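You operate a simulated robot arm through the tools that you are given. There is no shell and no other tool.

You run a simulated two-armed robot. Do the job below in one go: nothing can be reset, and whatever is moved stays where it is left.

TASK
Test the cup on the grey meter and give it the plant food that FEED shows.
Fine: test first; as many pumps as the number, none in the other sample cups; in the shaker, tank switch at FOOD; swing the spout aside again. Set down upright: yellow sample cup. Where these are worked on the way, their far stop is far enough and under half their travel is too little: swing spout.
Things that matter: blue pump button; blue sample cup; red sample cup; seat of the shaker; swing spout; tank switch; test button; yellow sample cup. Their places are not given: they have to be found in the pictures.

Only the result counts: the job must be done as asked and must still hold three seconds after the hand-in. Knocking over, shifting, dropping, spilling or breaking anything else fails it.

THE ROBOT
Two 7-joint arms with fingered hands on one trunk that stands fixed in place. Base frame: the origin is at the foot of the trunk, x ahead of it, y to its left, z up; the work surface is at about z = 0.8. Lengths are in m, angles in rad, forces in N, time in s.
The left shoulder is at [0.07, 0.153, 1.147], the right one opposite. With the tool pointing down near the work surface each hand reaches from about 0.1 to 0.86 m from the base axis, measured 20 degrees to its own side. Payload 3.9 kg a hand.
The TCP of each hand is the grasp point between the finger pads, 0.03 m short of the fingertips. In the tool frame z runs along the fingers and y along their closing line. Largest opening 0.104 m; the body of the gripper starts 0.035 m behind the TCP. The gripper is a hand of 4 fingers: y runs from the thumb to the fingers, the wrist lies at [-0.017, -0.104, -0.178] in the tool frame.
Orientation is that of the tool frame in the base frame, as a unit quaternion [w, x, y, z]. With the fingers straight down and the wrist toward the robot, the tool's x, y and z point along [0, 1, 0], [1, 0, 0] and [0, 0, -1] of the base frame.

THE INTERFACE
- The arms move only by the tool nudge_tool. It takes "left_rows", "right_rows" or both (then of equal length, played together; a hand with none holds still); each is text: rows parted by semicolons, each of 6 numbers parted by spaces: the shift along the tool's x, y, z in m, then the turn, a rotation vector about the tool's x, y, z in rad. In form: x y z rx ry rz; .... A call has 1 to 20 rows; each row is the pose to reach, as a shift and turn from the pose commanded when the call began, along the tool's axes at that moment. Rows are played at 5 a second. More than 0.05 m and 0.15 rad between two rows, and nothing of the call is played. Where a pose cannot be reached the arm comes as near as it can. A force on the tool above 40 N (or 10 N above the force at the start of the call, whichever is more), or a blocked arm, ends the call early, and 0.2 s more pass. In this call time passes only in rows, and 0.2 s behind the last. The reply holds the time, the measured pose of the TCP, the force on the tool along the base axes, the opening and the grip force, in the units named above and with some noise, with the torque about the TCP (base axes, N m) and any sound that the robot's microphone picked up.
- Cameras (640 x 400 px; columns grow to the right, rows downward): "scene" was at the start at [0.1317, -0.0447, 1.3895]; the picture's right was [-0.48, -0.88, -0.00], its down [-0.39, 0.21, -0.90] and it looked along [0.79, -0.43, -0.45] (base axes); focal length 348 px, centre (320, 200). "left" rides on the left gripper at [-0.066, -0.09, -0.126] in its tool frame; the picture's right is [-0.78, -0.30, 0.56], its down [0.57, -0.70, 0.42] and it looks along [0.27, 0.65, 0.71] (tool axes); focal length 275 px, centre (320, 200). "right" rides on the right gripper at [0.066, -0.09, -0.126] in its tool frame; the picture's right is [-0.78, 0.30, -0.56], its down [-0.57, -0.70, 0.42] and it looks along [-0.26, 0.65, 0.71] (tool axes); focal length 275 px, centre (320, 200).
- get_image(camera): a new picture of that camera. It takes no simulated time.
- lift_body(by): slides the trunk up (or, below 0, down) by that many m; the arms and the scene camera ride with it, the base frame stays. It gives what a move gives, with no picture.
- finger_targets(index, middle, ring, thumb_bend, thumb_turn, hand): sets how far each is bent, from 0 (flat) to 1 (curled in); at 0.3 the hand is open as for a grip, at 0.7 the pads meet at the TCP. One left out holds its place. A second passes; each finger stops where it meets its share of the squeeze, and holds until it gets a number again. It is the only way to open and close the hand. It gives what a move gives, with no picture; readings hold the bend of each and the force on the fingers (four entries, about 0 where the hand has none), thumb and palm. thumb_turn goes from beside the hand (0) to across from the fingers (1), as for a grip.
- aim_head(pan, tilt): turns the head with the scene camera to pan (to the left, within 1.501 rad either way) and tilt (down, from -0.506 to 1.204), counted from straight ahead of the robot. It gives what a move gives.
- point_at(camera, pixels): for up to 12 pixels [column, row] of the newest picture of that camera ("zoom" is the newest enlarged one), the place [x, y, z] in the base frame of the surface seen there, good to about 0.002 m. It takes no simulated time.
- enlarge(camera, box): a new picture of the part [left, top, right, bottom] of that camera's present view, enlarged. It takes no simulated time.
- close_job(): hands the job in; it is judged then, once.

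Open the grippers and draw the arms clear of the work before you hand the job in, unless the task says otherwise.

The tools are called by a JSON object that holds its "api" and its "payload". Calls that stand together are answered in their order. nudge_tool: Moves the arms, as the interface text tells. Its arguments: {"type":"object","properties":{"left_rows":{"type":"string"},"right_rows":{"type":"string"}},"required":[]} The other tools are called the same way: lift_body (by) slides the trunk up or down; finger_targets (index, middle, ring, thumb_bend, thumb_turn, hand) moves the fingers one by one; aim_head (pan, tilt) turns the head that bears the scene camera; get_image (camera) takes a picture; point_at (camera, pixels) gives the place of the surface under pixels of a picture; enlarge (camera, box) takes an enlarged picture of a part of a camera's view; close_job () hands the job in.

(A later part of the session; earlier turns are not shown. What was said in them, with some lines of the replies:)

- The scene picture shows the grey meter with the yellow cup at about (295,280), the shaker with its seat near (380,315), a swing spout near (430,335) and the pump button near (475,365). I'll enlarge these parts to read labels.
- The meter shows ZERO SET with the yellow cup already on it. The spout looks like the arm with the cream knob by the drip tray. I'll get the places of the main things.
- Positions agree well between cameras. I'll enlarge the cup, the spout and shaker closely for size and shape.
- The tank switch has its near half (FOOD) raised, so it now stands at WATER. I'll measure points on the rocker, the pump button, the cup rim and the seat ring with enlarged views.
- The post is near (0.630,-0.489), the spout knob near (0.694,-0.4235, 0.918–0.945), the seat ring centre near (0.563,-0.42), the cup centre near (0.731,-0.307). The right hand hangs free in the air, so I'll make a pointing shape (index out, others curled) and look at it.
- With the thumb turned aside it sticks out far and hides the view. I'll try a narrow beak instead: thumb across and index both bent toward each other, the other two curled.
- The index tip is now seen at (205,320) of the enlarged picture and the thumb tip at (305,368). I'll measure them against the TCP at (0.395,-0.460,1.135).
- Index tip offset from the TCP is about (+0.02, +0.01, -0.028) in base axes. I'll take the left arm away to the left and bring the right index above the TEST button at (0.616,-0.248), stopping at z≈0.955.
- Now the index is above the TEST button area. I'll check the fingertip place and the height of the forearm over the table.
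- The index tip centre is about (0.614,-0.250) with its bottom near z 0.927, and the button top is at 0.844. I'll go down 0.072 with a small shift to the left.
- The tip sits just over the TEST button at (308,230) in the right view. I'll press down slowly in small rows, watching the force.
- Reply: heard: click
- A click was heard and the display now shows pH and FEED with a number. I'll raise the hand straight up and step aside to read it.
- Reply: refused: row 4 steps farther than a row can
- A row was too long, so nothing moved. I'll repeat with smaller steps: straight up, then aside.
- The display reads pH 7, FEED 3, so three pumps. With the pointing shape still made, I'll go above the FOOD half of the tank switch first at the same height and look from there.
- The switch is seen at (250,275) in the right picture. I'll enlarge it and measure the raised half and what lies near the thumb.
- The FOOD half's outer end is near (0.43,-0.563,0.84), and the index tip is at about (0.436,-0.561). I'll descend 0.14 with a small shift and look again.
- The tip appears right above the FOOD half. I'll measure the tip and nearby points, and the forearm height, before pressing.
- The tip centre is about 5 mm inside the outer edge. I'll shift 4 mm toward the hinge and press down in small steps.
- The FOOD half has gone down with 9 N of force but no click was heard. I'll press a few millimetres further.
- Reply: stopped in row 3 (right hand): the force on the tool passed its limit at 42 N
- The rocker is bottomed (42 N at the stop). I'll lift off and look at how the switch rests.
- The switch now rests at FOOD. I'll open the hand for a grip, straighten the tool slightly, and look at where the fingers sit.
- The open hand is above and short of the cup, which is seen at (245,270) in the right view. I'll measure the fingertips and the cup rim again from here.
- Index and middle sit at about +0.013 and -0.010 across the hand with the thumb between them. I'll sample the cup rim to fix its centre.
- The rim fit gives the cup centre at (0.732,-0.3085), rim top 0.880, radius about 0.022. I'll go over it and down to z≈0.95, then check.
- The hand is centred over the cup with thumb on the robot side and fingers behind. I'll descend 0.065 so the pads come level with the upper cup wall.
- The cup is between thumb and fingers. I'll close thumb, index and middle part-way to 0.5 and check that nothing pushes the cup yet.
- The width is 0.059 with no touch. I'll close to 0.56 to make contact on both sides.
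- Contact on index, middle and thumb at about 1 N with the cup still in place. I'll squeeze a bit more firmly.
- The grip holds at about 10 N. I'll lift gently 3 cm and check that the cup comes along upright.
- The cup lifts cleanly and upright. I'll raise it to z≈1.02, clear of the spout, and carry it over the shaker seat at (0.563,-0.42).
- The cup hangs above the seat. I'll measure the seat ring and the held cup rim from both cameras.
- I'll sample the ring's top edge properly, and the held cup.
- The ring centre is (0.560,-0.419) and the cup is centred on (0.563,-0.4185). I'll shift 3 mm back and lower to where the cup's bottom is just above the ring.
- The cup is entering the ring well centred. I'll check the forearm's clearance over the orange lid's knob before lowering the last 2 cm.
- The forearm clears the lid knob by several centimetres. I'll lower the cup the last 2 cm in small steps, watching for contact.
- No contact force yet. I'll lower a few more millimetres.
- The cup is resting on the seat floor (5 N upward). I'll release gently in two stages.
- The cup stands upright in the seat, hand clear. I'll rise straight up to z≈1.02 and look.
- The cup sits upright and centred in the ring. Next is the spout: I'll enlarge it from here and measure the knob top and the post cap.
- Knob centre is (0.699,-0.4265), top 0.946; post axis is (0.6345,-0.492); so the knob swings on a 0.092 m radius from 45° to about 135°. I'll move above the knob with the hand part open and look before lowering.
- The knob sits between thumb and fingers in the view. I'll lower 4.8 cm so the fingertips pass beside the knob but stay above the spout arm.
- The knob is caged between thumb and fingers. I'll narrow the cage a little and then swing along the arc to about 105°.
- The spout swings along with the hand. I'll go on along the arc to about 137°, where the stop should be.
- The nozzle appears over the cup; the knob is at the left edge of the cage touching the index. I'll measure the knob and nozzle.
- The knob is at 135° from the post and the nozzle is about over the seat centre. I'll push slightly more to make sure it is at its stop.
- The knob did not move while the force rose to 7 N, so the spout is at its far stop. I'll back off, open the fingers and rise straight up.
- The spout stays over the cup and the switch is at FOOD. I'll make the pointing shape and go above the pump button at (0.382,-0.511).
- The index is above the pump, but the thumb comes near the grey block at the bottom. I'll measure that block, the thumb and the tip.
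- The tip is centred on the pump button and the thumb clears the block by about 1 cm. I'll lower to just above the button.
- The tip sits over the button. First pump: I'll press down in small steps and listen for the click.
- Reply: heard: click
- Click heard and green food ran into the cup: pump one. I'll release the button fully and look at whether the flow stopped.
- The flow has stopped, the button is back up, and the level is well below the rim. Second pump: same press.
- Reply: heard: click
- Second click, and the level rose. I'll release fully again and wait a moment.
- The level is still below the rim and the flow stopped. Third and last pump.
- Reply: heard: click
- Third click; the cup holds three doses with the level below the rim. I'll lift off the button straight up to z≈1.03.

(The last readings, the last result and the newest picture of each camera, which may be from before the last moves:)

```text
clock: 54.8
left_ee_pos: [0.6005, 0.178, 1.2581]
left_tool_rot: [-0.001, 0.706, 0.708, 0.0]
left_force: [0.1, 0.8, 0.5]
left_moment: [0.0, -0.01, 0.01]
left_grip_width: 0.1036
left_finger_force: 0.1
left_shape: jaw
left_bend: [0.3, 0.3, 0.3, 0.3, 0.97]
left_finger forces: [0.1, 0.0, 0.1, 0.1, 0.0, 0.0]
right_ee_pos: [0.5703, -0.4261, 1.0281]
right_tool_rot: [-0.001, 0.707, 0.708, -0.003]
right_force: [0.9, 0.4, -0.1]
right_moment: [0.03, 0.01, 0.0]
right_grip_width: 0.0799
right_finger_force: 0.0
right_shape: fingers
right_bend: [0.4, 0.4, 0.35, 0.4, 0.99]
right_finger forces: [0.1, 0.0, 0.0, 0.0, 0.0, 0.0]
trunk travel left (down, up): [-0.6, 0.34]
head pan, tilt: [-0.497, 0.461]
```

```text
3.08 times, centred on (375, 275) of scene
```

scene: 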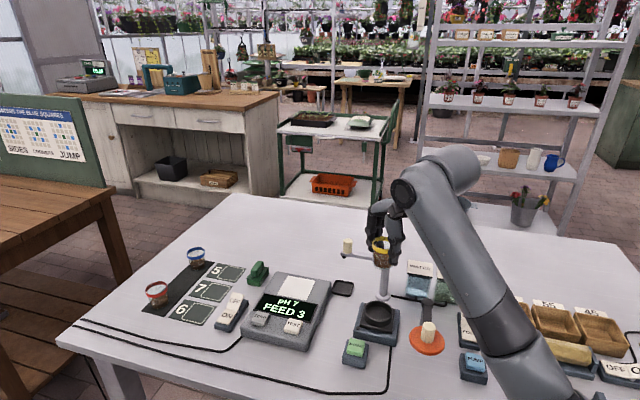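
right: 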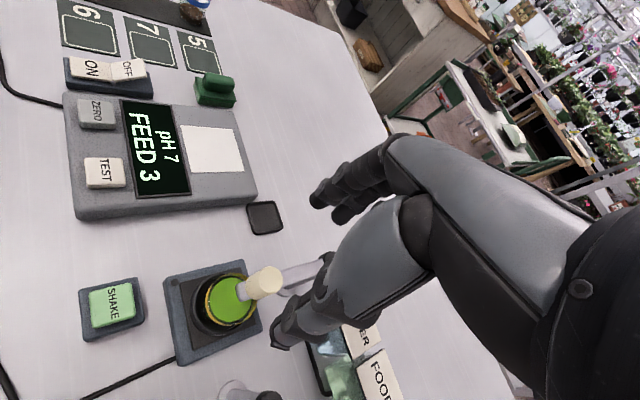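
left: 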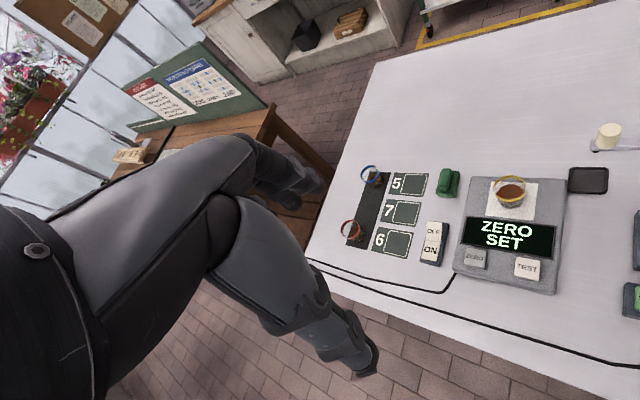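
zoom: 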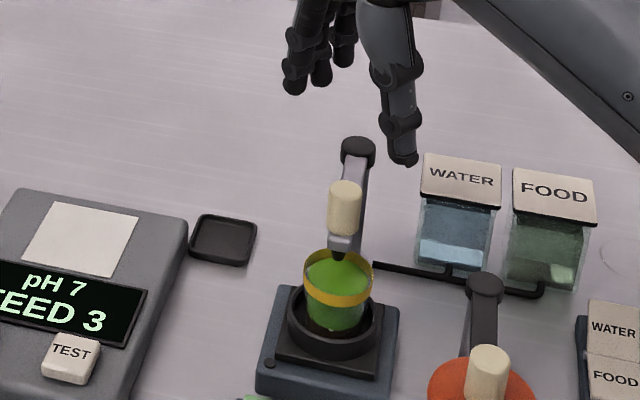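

The filled cup is below the nozzle with the level inside the rim. I'll lower around the spout knob and close the loose cage.

{"api": "nudge_tool", "payload": {"right_rows": "-0.0005 -0.001 0.03 0 0 0; -0.0005 -0.001 0.06 0 0 0; -0.0005 -0.001 0.076 0 0 0"}}

{"api": "finger_targets", "payload": {"hand": "right", "index": 0.59, "middle": 0.59, "thumb_bend": 0.59}}

{"api": "enlarge", "payload": {"camera": "right", "box": [200, 170, 380, 320]}}

{"api": "enlarge", "payload": {"camera": "scene", "box": [320, 220, 430, 340]}}

```text
clock: 55.6
left_ee_pos: [0.5977, 0.1769, 1.2585]
left_tool_rot: [0.0, 0.708, 0.707, 0.0]
left_force: [0.5, 0.1, -0.2]
left_moment: [0.0, -0.01, 0.02]
left_grip_width: 0.1037
left_finger_force: 0.1
left_shape: jaw
left_bend: [0.3, 0.3, 0.3, 0.3, 0.97]
left_finger forces: [0.0, 0.0, 0.0, 0.1, 0.1, 0.0]
right_ee_pos: [0.5665, -0.4281, 0.9529]
right_tool_rot: [0.0, 0.707, 0.708, -0.001]
right_force: [0.4, -0.6, 0.8]
right_moment: [-0.02, -0.01, 0.01]
right_grip_width: 0.0795
right_finger_force: 0.0
right_shape: fingers
right_bend: [0.4, 0.4, 0.35, 0.4, 0.99]
right_finger forces: [0.0, 0.0, 0.1, 0.0, 0.0, 0.0]
trunk travel left (down, up): [-0.6, 0.34]
head pan, tilt: [-0.497, 0.461]
```

```text
clock: 56.6
left_ee_pos: [0.5996, 0.1772, 1.2589]
left_tool_rot: [-0.001, 0.707, 0.707, 0.0]
left_force: [0.1, -0.9, 0.0]
left_moment: [0.0, -0.01, 0.02]
left_grip_width: 0.1036
left_finger_force: 0.1
left_shape: jaw
left_bend: [0.3, 0.3, 0.3, 0.3, 0.97]
left_finger forces: [0.0, 0.1, 0.0, 0.1, 0.1, 0.0]
right_ee_pos: [0.5681, -0.428, 0.9544]
right_tool_rot: [-0.001, 0.706, 0.708, -0.002]
right_force: [-1.0, -1.1, 0.5]
right_moment: [0.01, -0.01, -0.04]
right_grip_width: 0.031
right_finger_force: 0.0
right_shape: fingers
right_bend: [0.59, 0.59, 0.35, 0.59, 1.0]
right_finger forces: [0.0, 0.1, 0.1, 0.0, 0.0, 0.1]
trunk travel left (down, up): [-0.6, 0.34]
head pan, tilt: [-0.497, 0.461]
```

```text
2.67 times, centred on (290, 245) of right
```

zoom: 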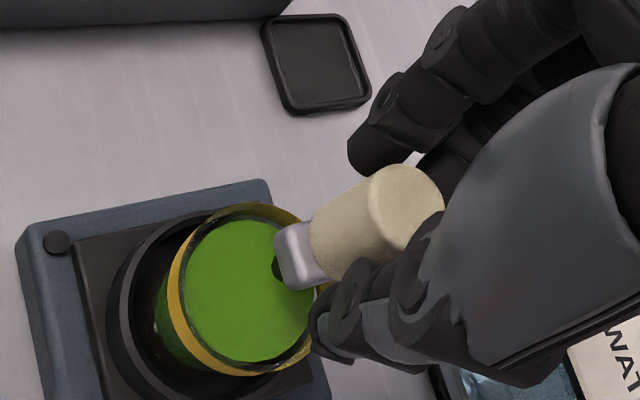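

```text
3.33 times, centred on (375, 280) of scene
```

zoom: 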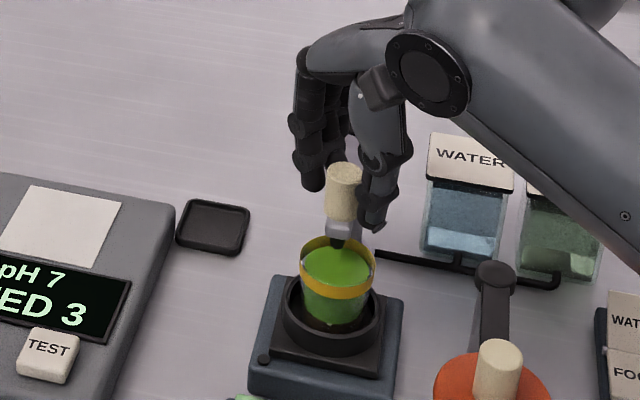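

The knob is inside the cage with the thumb on the robot side. I'll swing it back along the arc with the thumb pushing, to about 75°, then check.

{"api": "nudge_tool", "payload": {"right_rows": "0 0.007 0 0 0 0; 0.0104 0.0197 0 0 0 0; 0.0184 0.0336 0 0 0 0; 0.0239 0.0487 0 0 0 0; 0.0266 0.0645 0 0 0 0; 0.0266 0.0805 0 0 0 0; 0.0239 0.0963 0 0 0 0"}}

{"api": "enlarge", "payload": {"camera": "scene", "box": [310, 210, 430, 340]}}

{"api": "enlarge", "payload": {"camera": "right", "box": [180, 170, 380, 400]}}

```text
clock: 58.2
left_ee_pos: [0.5996, 0.1775, 1.259]
left_tool_rot: [0.0, 0.707, 0.707, 0.0]
left_force: [-0.3, -0.1, -0.3]
left_moment: [0.0, 0.02, -0.01]
left_grip_width: 0.1035
left_finger_force: 0.1
left_shape: jaw
left_bend: [0.3, 0.3, 0.3, 0.3, 0.97]
left_finger forces: [0.0, 0.0, 0.0, 0.1, 0.0, 0.1]
right_ee_pos: [0.6647, -0.4045, 0.9532]
right_tool_rot: [-0.001, 0.706, 0.708, -0.001]
right_force: [-0.2, 0.2, 0.7]
right_moment: [0.0, 0.03, 0.0]
right_grip_width: 0.0313
right_finger_force: 0.0
right_shape: fingers
right_bend: [0.59, 0.59, 0.35, 0.59, 1.0]
right_finger forces: [0.0, 0.1, 0.1, 0.0, 0.0, 0.1]
trunk travel left (down, up): [-0.6, 0.34]
head pan, tilt: [-0.497, 0.461]
```

```text
3.08 times, centred on (370, 275) of scene
```

zoom: 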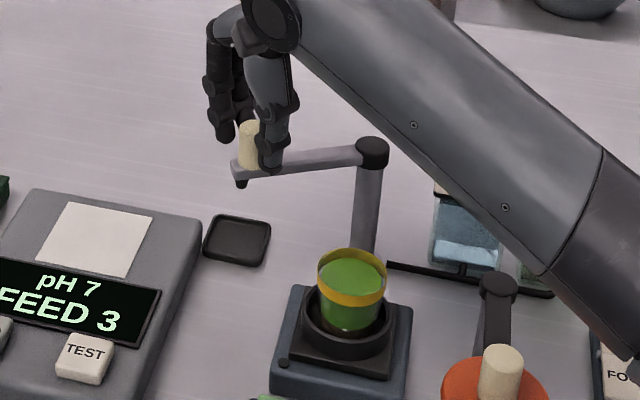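

```text
1.74 times, centred on (280, 285) of right
```

zoom: 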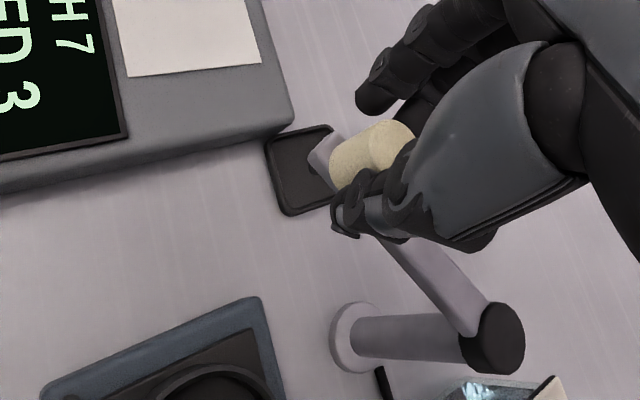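

The spout is following back. I'll finish the arc to its parked stop near 45°.

{"api": "nudge_tool", "payload": {"right_rows": "-0.0055 0.0151 0 0 0 0; -0.0135 0.029 0 0 0 0; -0.0238 0.0413 0 0 0 0; -0.0255 0.0445 0 0 0 0; -0.0255 0.0475 0 0 0 0"}}

{"api": "enlarge", "payload": {"camera": "scene", "box": [310, 210, 430, 340]}}

{"api": "enlarge", "payload": {"camera": "right", "box": [180, 170, 380, 400]}}

```text
clock: 59.4
left_ee_pos: [0.5975, 0.1761, 1.2596]
left_tool_rot: [0.0, 0.707, 0.707, -0.001]
left_force: [0.5, 0.2, 0.5]
left_moment: [0.01, 0.0, 0.02]
left_grip_width: 0.1037
left_finger_force: 0.2
left_shape: jaw
left_bend: [0.3, 0.3, 0.3, 0.3, 0.97]
left_finger forces: [0.0, 0.0, 0.0, 0.0, 0.0, 0.0]
right_ee_pos: [0.7106, -0.4293, 0.9548]
right_tool_rot: [-0.001, 0.706, 0.708, 0.0]
right_force: [-5.5, 2.3, 0.8]
right_moment: [0.05, 0.17, -0.04]
right_grip_width: 0.0372
right_finger_force: 2.3
right_shape: fingers
right_bend: [0.59, 0.59, 0.35, 0.55, 1.0]
right_finger forces: [0.1, 0.0, 0.0, 0.0, 5.2, 0.1]
trunk travel left (down, up): [-0.6, 0.34]
head pan, tilt: [-0.497, 0.461]
```

```text
3.08 times, centred on (370, 275) of scene
```

zoom: 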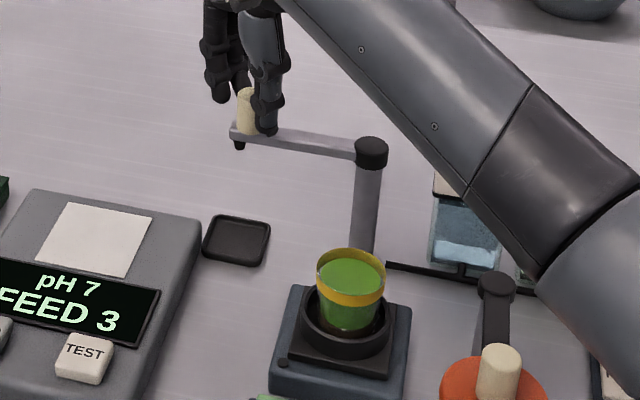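

```text
1.74 times, centred on (280, 285) of right
```

zoom: 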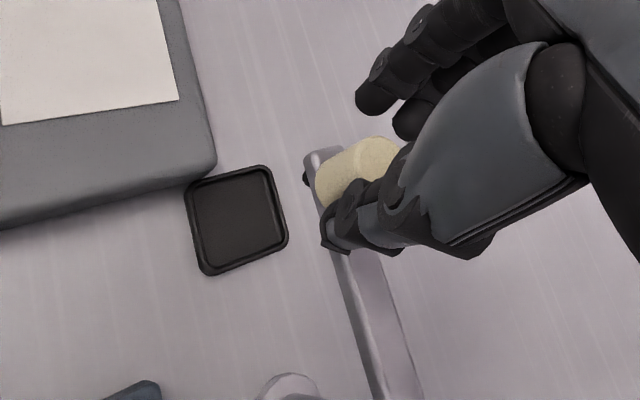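

The thumb meets 5 N, so the spout is at its parked stop. I'll ease off, open the fingers and rise straight up.

{"api": "nudge_tool", "payload": {"right_rows": "0 -0.006 0 0 0 0; 0 -0.011 0 0 0 0"}}

{"api": "finger_targets", "payload": {"hand": "right", "index": 0.4, "middle": 0.4, "thumb_bend": 0.4}}

{"api": "nudge_tool", "payload": {"right_rows": "0 0 -0.02 0 0 0; 0 0 -0.05 0 0 0; 0 0 -0.09 0 0 0; 0 0 -0.13 0 0 0"}}

{"api": "enlarge", "payload": {"camera": "scene", "box": [310, 210, 430, 340]}}

{"api": "get_image", "payload": {"camera": "right"}}

```text
clock: 60.0
left_ee_pos: [0.5979, 0.1762, 1.2584]
left_tool_rot: [0.0, 0.707, 0.707, 0.0]
left_force: [-0.1, -0.7, 0.0]
left_moment: [0.0, -0.01, 0.01]
left_grip_width: 0.1037
left_finger_force: 0.2
left_shape: jaw
left_bend: [0.3, 0.3, 0.3, 0.3, 0.97]
left_finger forces: [0.0, 0.0, 0.0, 0.0, 0.0, 0.0]
right_ee_pos: [0.6984, -0.4292, 0.9539]
right_tool_rot: [0.0, 0.706, 0.708, -0.001]
right_force: [-0.8, 0.9, 0.5]
right_moment: [-0.02, -0.04, 0.03]
right_grip_width: 0.031
right_finger_force: 0.0
right_shape: fingers
right_bend: [0.59, 0.59, 0.35, 0.59, 1.0]
right_finger forces: [0.0, 0.0, 0.1, 0.0, 0.0, 0.0]
trunk travel left (down, up): [-0.6, 0.34]
head pan, tilt: [-0.497, 0.461]
```

```text
clock: 61.0
left_ee_pos: [0.5996, 0.1765, 1.2592]
left_tool_rot: [0.0, 0.707, 0.707, 0.0]
left_force: [-0.4, -0.6, -1.2]
left_moment: [0.0, -0.03, 0.01]
left_grip_width: 0.1037
left_finger_force: 0.1
left_shape: jaw
left_bend: [0.3, 0.3, 0.3, 0.3, 0.97]
left_finger forces: [0.0, 0.0, 0.1, 0.1, 0.0, 0.1]
right_ee_pos: [0.6999, -0.429, 0.9532]
right_tool_rot: [-0.002, 0.706, 0.708, -0.002]
right_force: [0.1, 1.0, -0.4]
right_moment: [-0.01, 0.01, -0.02]
right_grip_width: 0.0792
right_finger_force: 0.1
right_shape: fingers
right_bend: [0.4, 0.4, 0.35, 0.4, 0.99]
right_finger forces: [0.0, 0.0, 0.1, 0.0, 0.0, 0.0]
trunk travel left (down, up): [-0.6, 0.34]
head pan, tilt: [-0.497, 0.461]
```

```text
clock: 62.0
left_ee_pos: [0.5992, 0.178, 1.2602]
left_tool_rot: [0.001, 0.707, 0.707, 0.0]
left_force: [-0.7, -0.5, 0.2]
left_moment: [0.0, -0.01, -0.01]
left_grip_width: 0.1036
left_finger_force: 0.0
left_shape: jaw
left_bend: [0.3, 0.3, 0.3, 0.3, 0.97]
left_finger forces: [0.0, 0.0, 0.1, 0.0, 0.1, 0.0]
right_ee_pos: [0.6997, -0.4278, 1.0866]
right_tool_rot: [0.0, 0.707, 0.708, -0.002]
right_force: [-0.5, 0.1, 0.3]
right_moment: [0.0, 0.03, -0.02]
right_grip_width: 0.0791
right_finger_force: 0.1
right_shape: fingers
right_bend: [0.4, 0.4, 0.35, 0.4, 0.99]
right_finger forces: [0.0, 0.0, 0.0, 0.1, 0.1, 0.0]
trunk travel left (down, up): [-0.6, 0.34]
head pan, tilt: [-0.497, 0.461]
```

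```text
3.08 times, centred on (370, 275) of scene
```

zoom: 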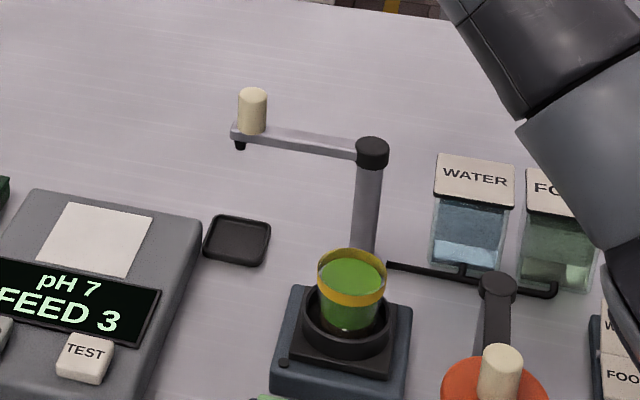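

```text
taken
```

right: 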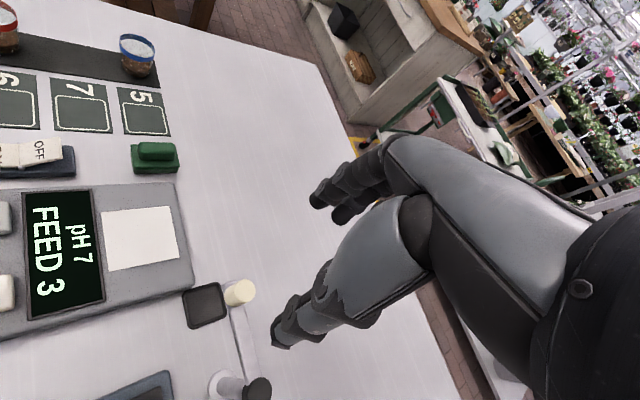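

The spout is parked over the tray again and the cup stands upright in the shaker. I'll draw the right hand back to its starting place, open, and check the whole table.

{"api": "nudge_tool", "payload": {"right_rows": "0 0 -0.025 0 0 0; -0.004 -0.035 -0.05 0 0 0; -0.008 -0.08 -0.05 0 0 0; -0.012 -0.125 -0.05 0 0 0; -0.016 -0.17 -0.05 0 0 0; -0.02 -0.215 -0.05 0 0 0; -0.026 -0.26 -0.05 0 0 0; -0.033 -0.304 -0.05 0 0 0"}}

{"api": "finger_targets", "payload": {"hand": "right", "index": 0.3, "middle": 0.3, "ring": 0.3, "thumb_bend": 0.3, "thumb_turn": 1.0}}

{"api": "get_image", "payload": {"camera": "scene"}}

{"api": "enlarge", "payload": {"camera": "scene", "box": [320, 220, 530, 400]}}

{"api": "point_at", "payload": {"camera": "scene", "pixels": [[347, 240], [378, 300], [385, 257], [469, 322], [475, 362]]}}

{"api": "enlarge", "payload": {"camera": "scene", "box": [130, 220, 340, 360]}}

```text
clock: 63.8
left_ee_pos: [0.5972, 0.1766, 1.2601]
left_tool_rot: [0.001, 0.707, 0.707, 0.0]
left_force: [0.0, 0.1, 0.3]
left_moment: [0.02, 0.01, 0.0]
left_grip_width: 0.1035
left_finger_force: 0.1
left_shape: jaw
left_bend: [0.3, 0.3, 0.3, 0.3, 0.97]
left_finger forces: [0.0, 0.1, 0.0, 0.0, 0.0, 0.0]
right_ee_pos: [0.3915, -0.4634, 1.1355]
right_tool_rot: [-0.001, 0.706, 0.708, -0.001]
right_force: [-0.7, 0.4, -0.4]
right_moment: [0.04, -0.04, 0.02]
right_grip_width: 0.0792
right_finger_force: 0.1
right_shape: fingers
right_bend: [0.4, 0.4, 0.35, 0.4, 0.99]
right_finger forces: [0.0, 0.1, 0.1, 0.0, 0.0, 0.0]
trunk travel left (down, up): [-0.6, 0.34]
head pan, tilt: [-0.497, 0.461]
```

```text
clock: 64.8
left_ee_pos: [0.5992, 0.176, 1.2589]
left_tool_rot: [0.0, 0.707, 0.708, 0.0]
left_force: [0.9, 0.1, -0.7]
left_moment: [0.01, -0.04, 0.02]
left_grip_width: 0.1039
left_finger_force: 0.1
left_shape: jaw
left_bend: [0.3, 0.3, 0.3, 0.3, 0.97]
left_finger forces: [0.0, 0.0, 0.0, 0.0, 0.1, 0.1]
right_ee_pos: [0.3959, -0.4631, 1.1348]
right_tool_rot: [-0.001, 0.707, 0.708, -0.001]
right_force: [-0.5, 0.6, -0.1]
right_moment: [0.0, 0.03, -0.01]
right_grip_width: 0.1044
right_finger_force: 0.0
right_shape: fingers
right_bend: [0.3, 0.3, 0.3, 0.3, 0.97]
right_finger forces: [0.1, 0.0, 0.0, 0.0, 0.1, 0.1]
trunk travel left (down, up): [-0.6, 0.34]
head pan, tilt: [-0.497, 0.461]
```

```text
taken
```

scene: 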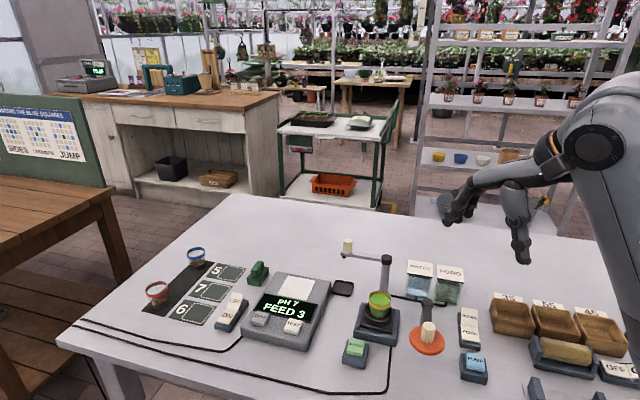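

```text
2.22 times, centred on (425, 310) of scene
```

zoom: 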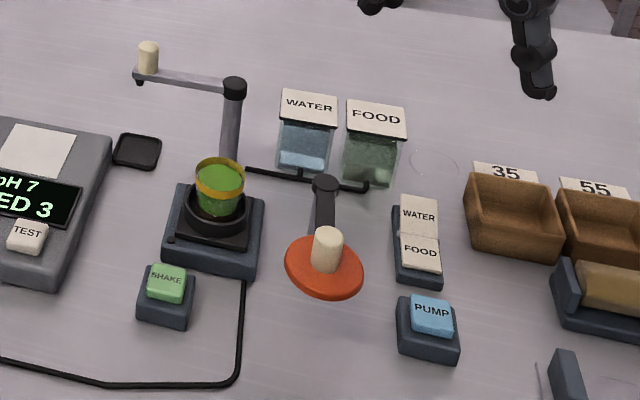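

```text
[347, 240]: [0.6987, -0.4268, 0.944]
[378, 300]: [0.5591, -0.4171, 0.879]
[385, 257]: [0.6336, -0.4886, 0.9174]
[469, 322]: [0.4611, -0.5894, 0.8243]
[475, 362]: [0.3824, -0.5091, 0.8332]
```

```text
2.86 times, centred on (235, 290) of scene
```

zoom: 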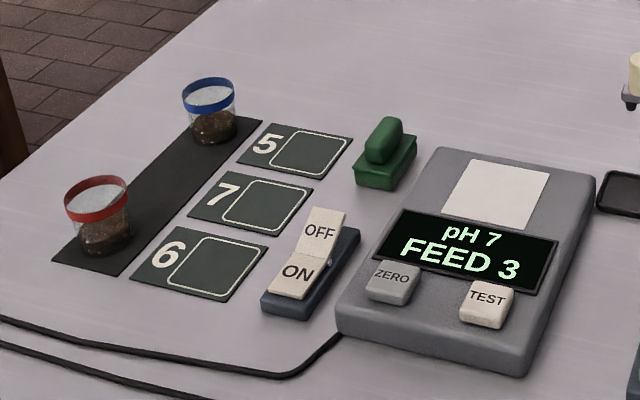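

The yellow cup is upright in the shaker with three doses of food. The tank switch is at FOOD, the spout is back at (0.699,-0.427), and the other cups are untouched. Both hands are open and clear, so I hand the job in.

{"api": "close_job", "payload": {}}

```text
The job is handed in.
```

The job is done and handed in; the tool confirmed the hand-in but gave no verdict.

- **Test:** I pressed the test button with the yellow cup on the grey meter. The display read pH 7, FEED 3.
- **Feeding:** I set the tank switch to FOOD and put the yellow cup in the shaker's seat. Then I swung the spout over it to its far stop and pumped three times, each with one click and a rise in the green level.
- **Final state:** The spout is back at its parked place over the tray, and the cup stands upright in the shaker with the level below its rim. The blue and red cups were not touched. Both hands are open and clear of the table.

I did not press SHAKE, since the task did not ask for it.
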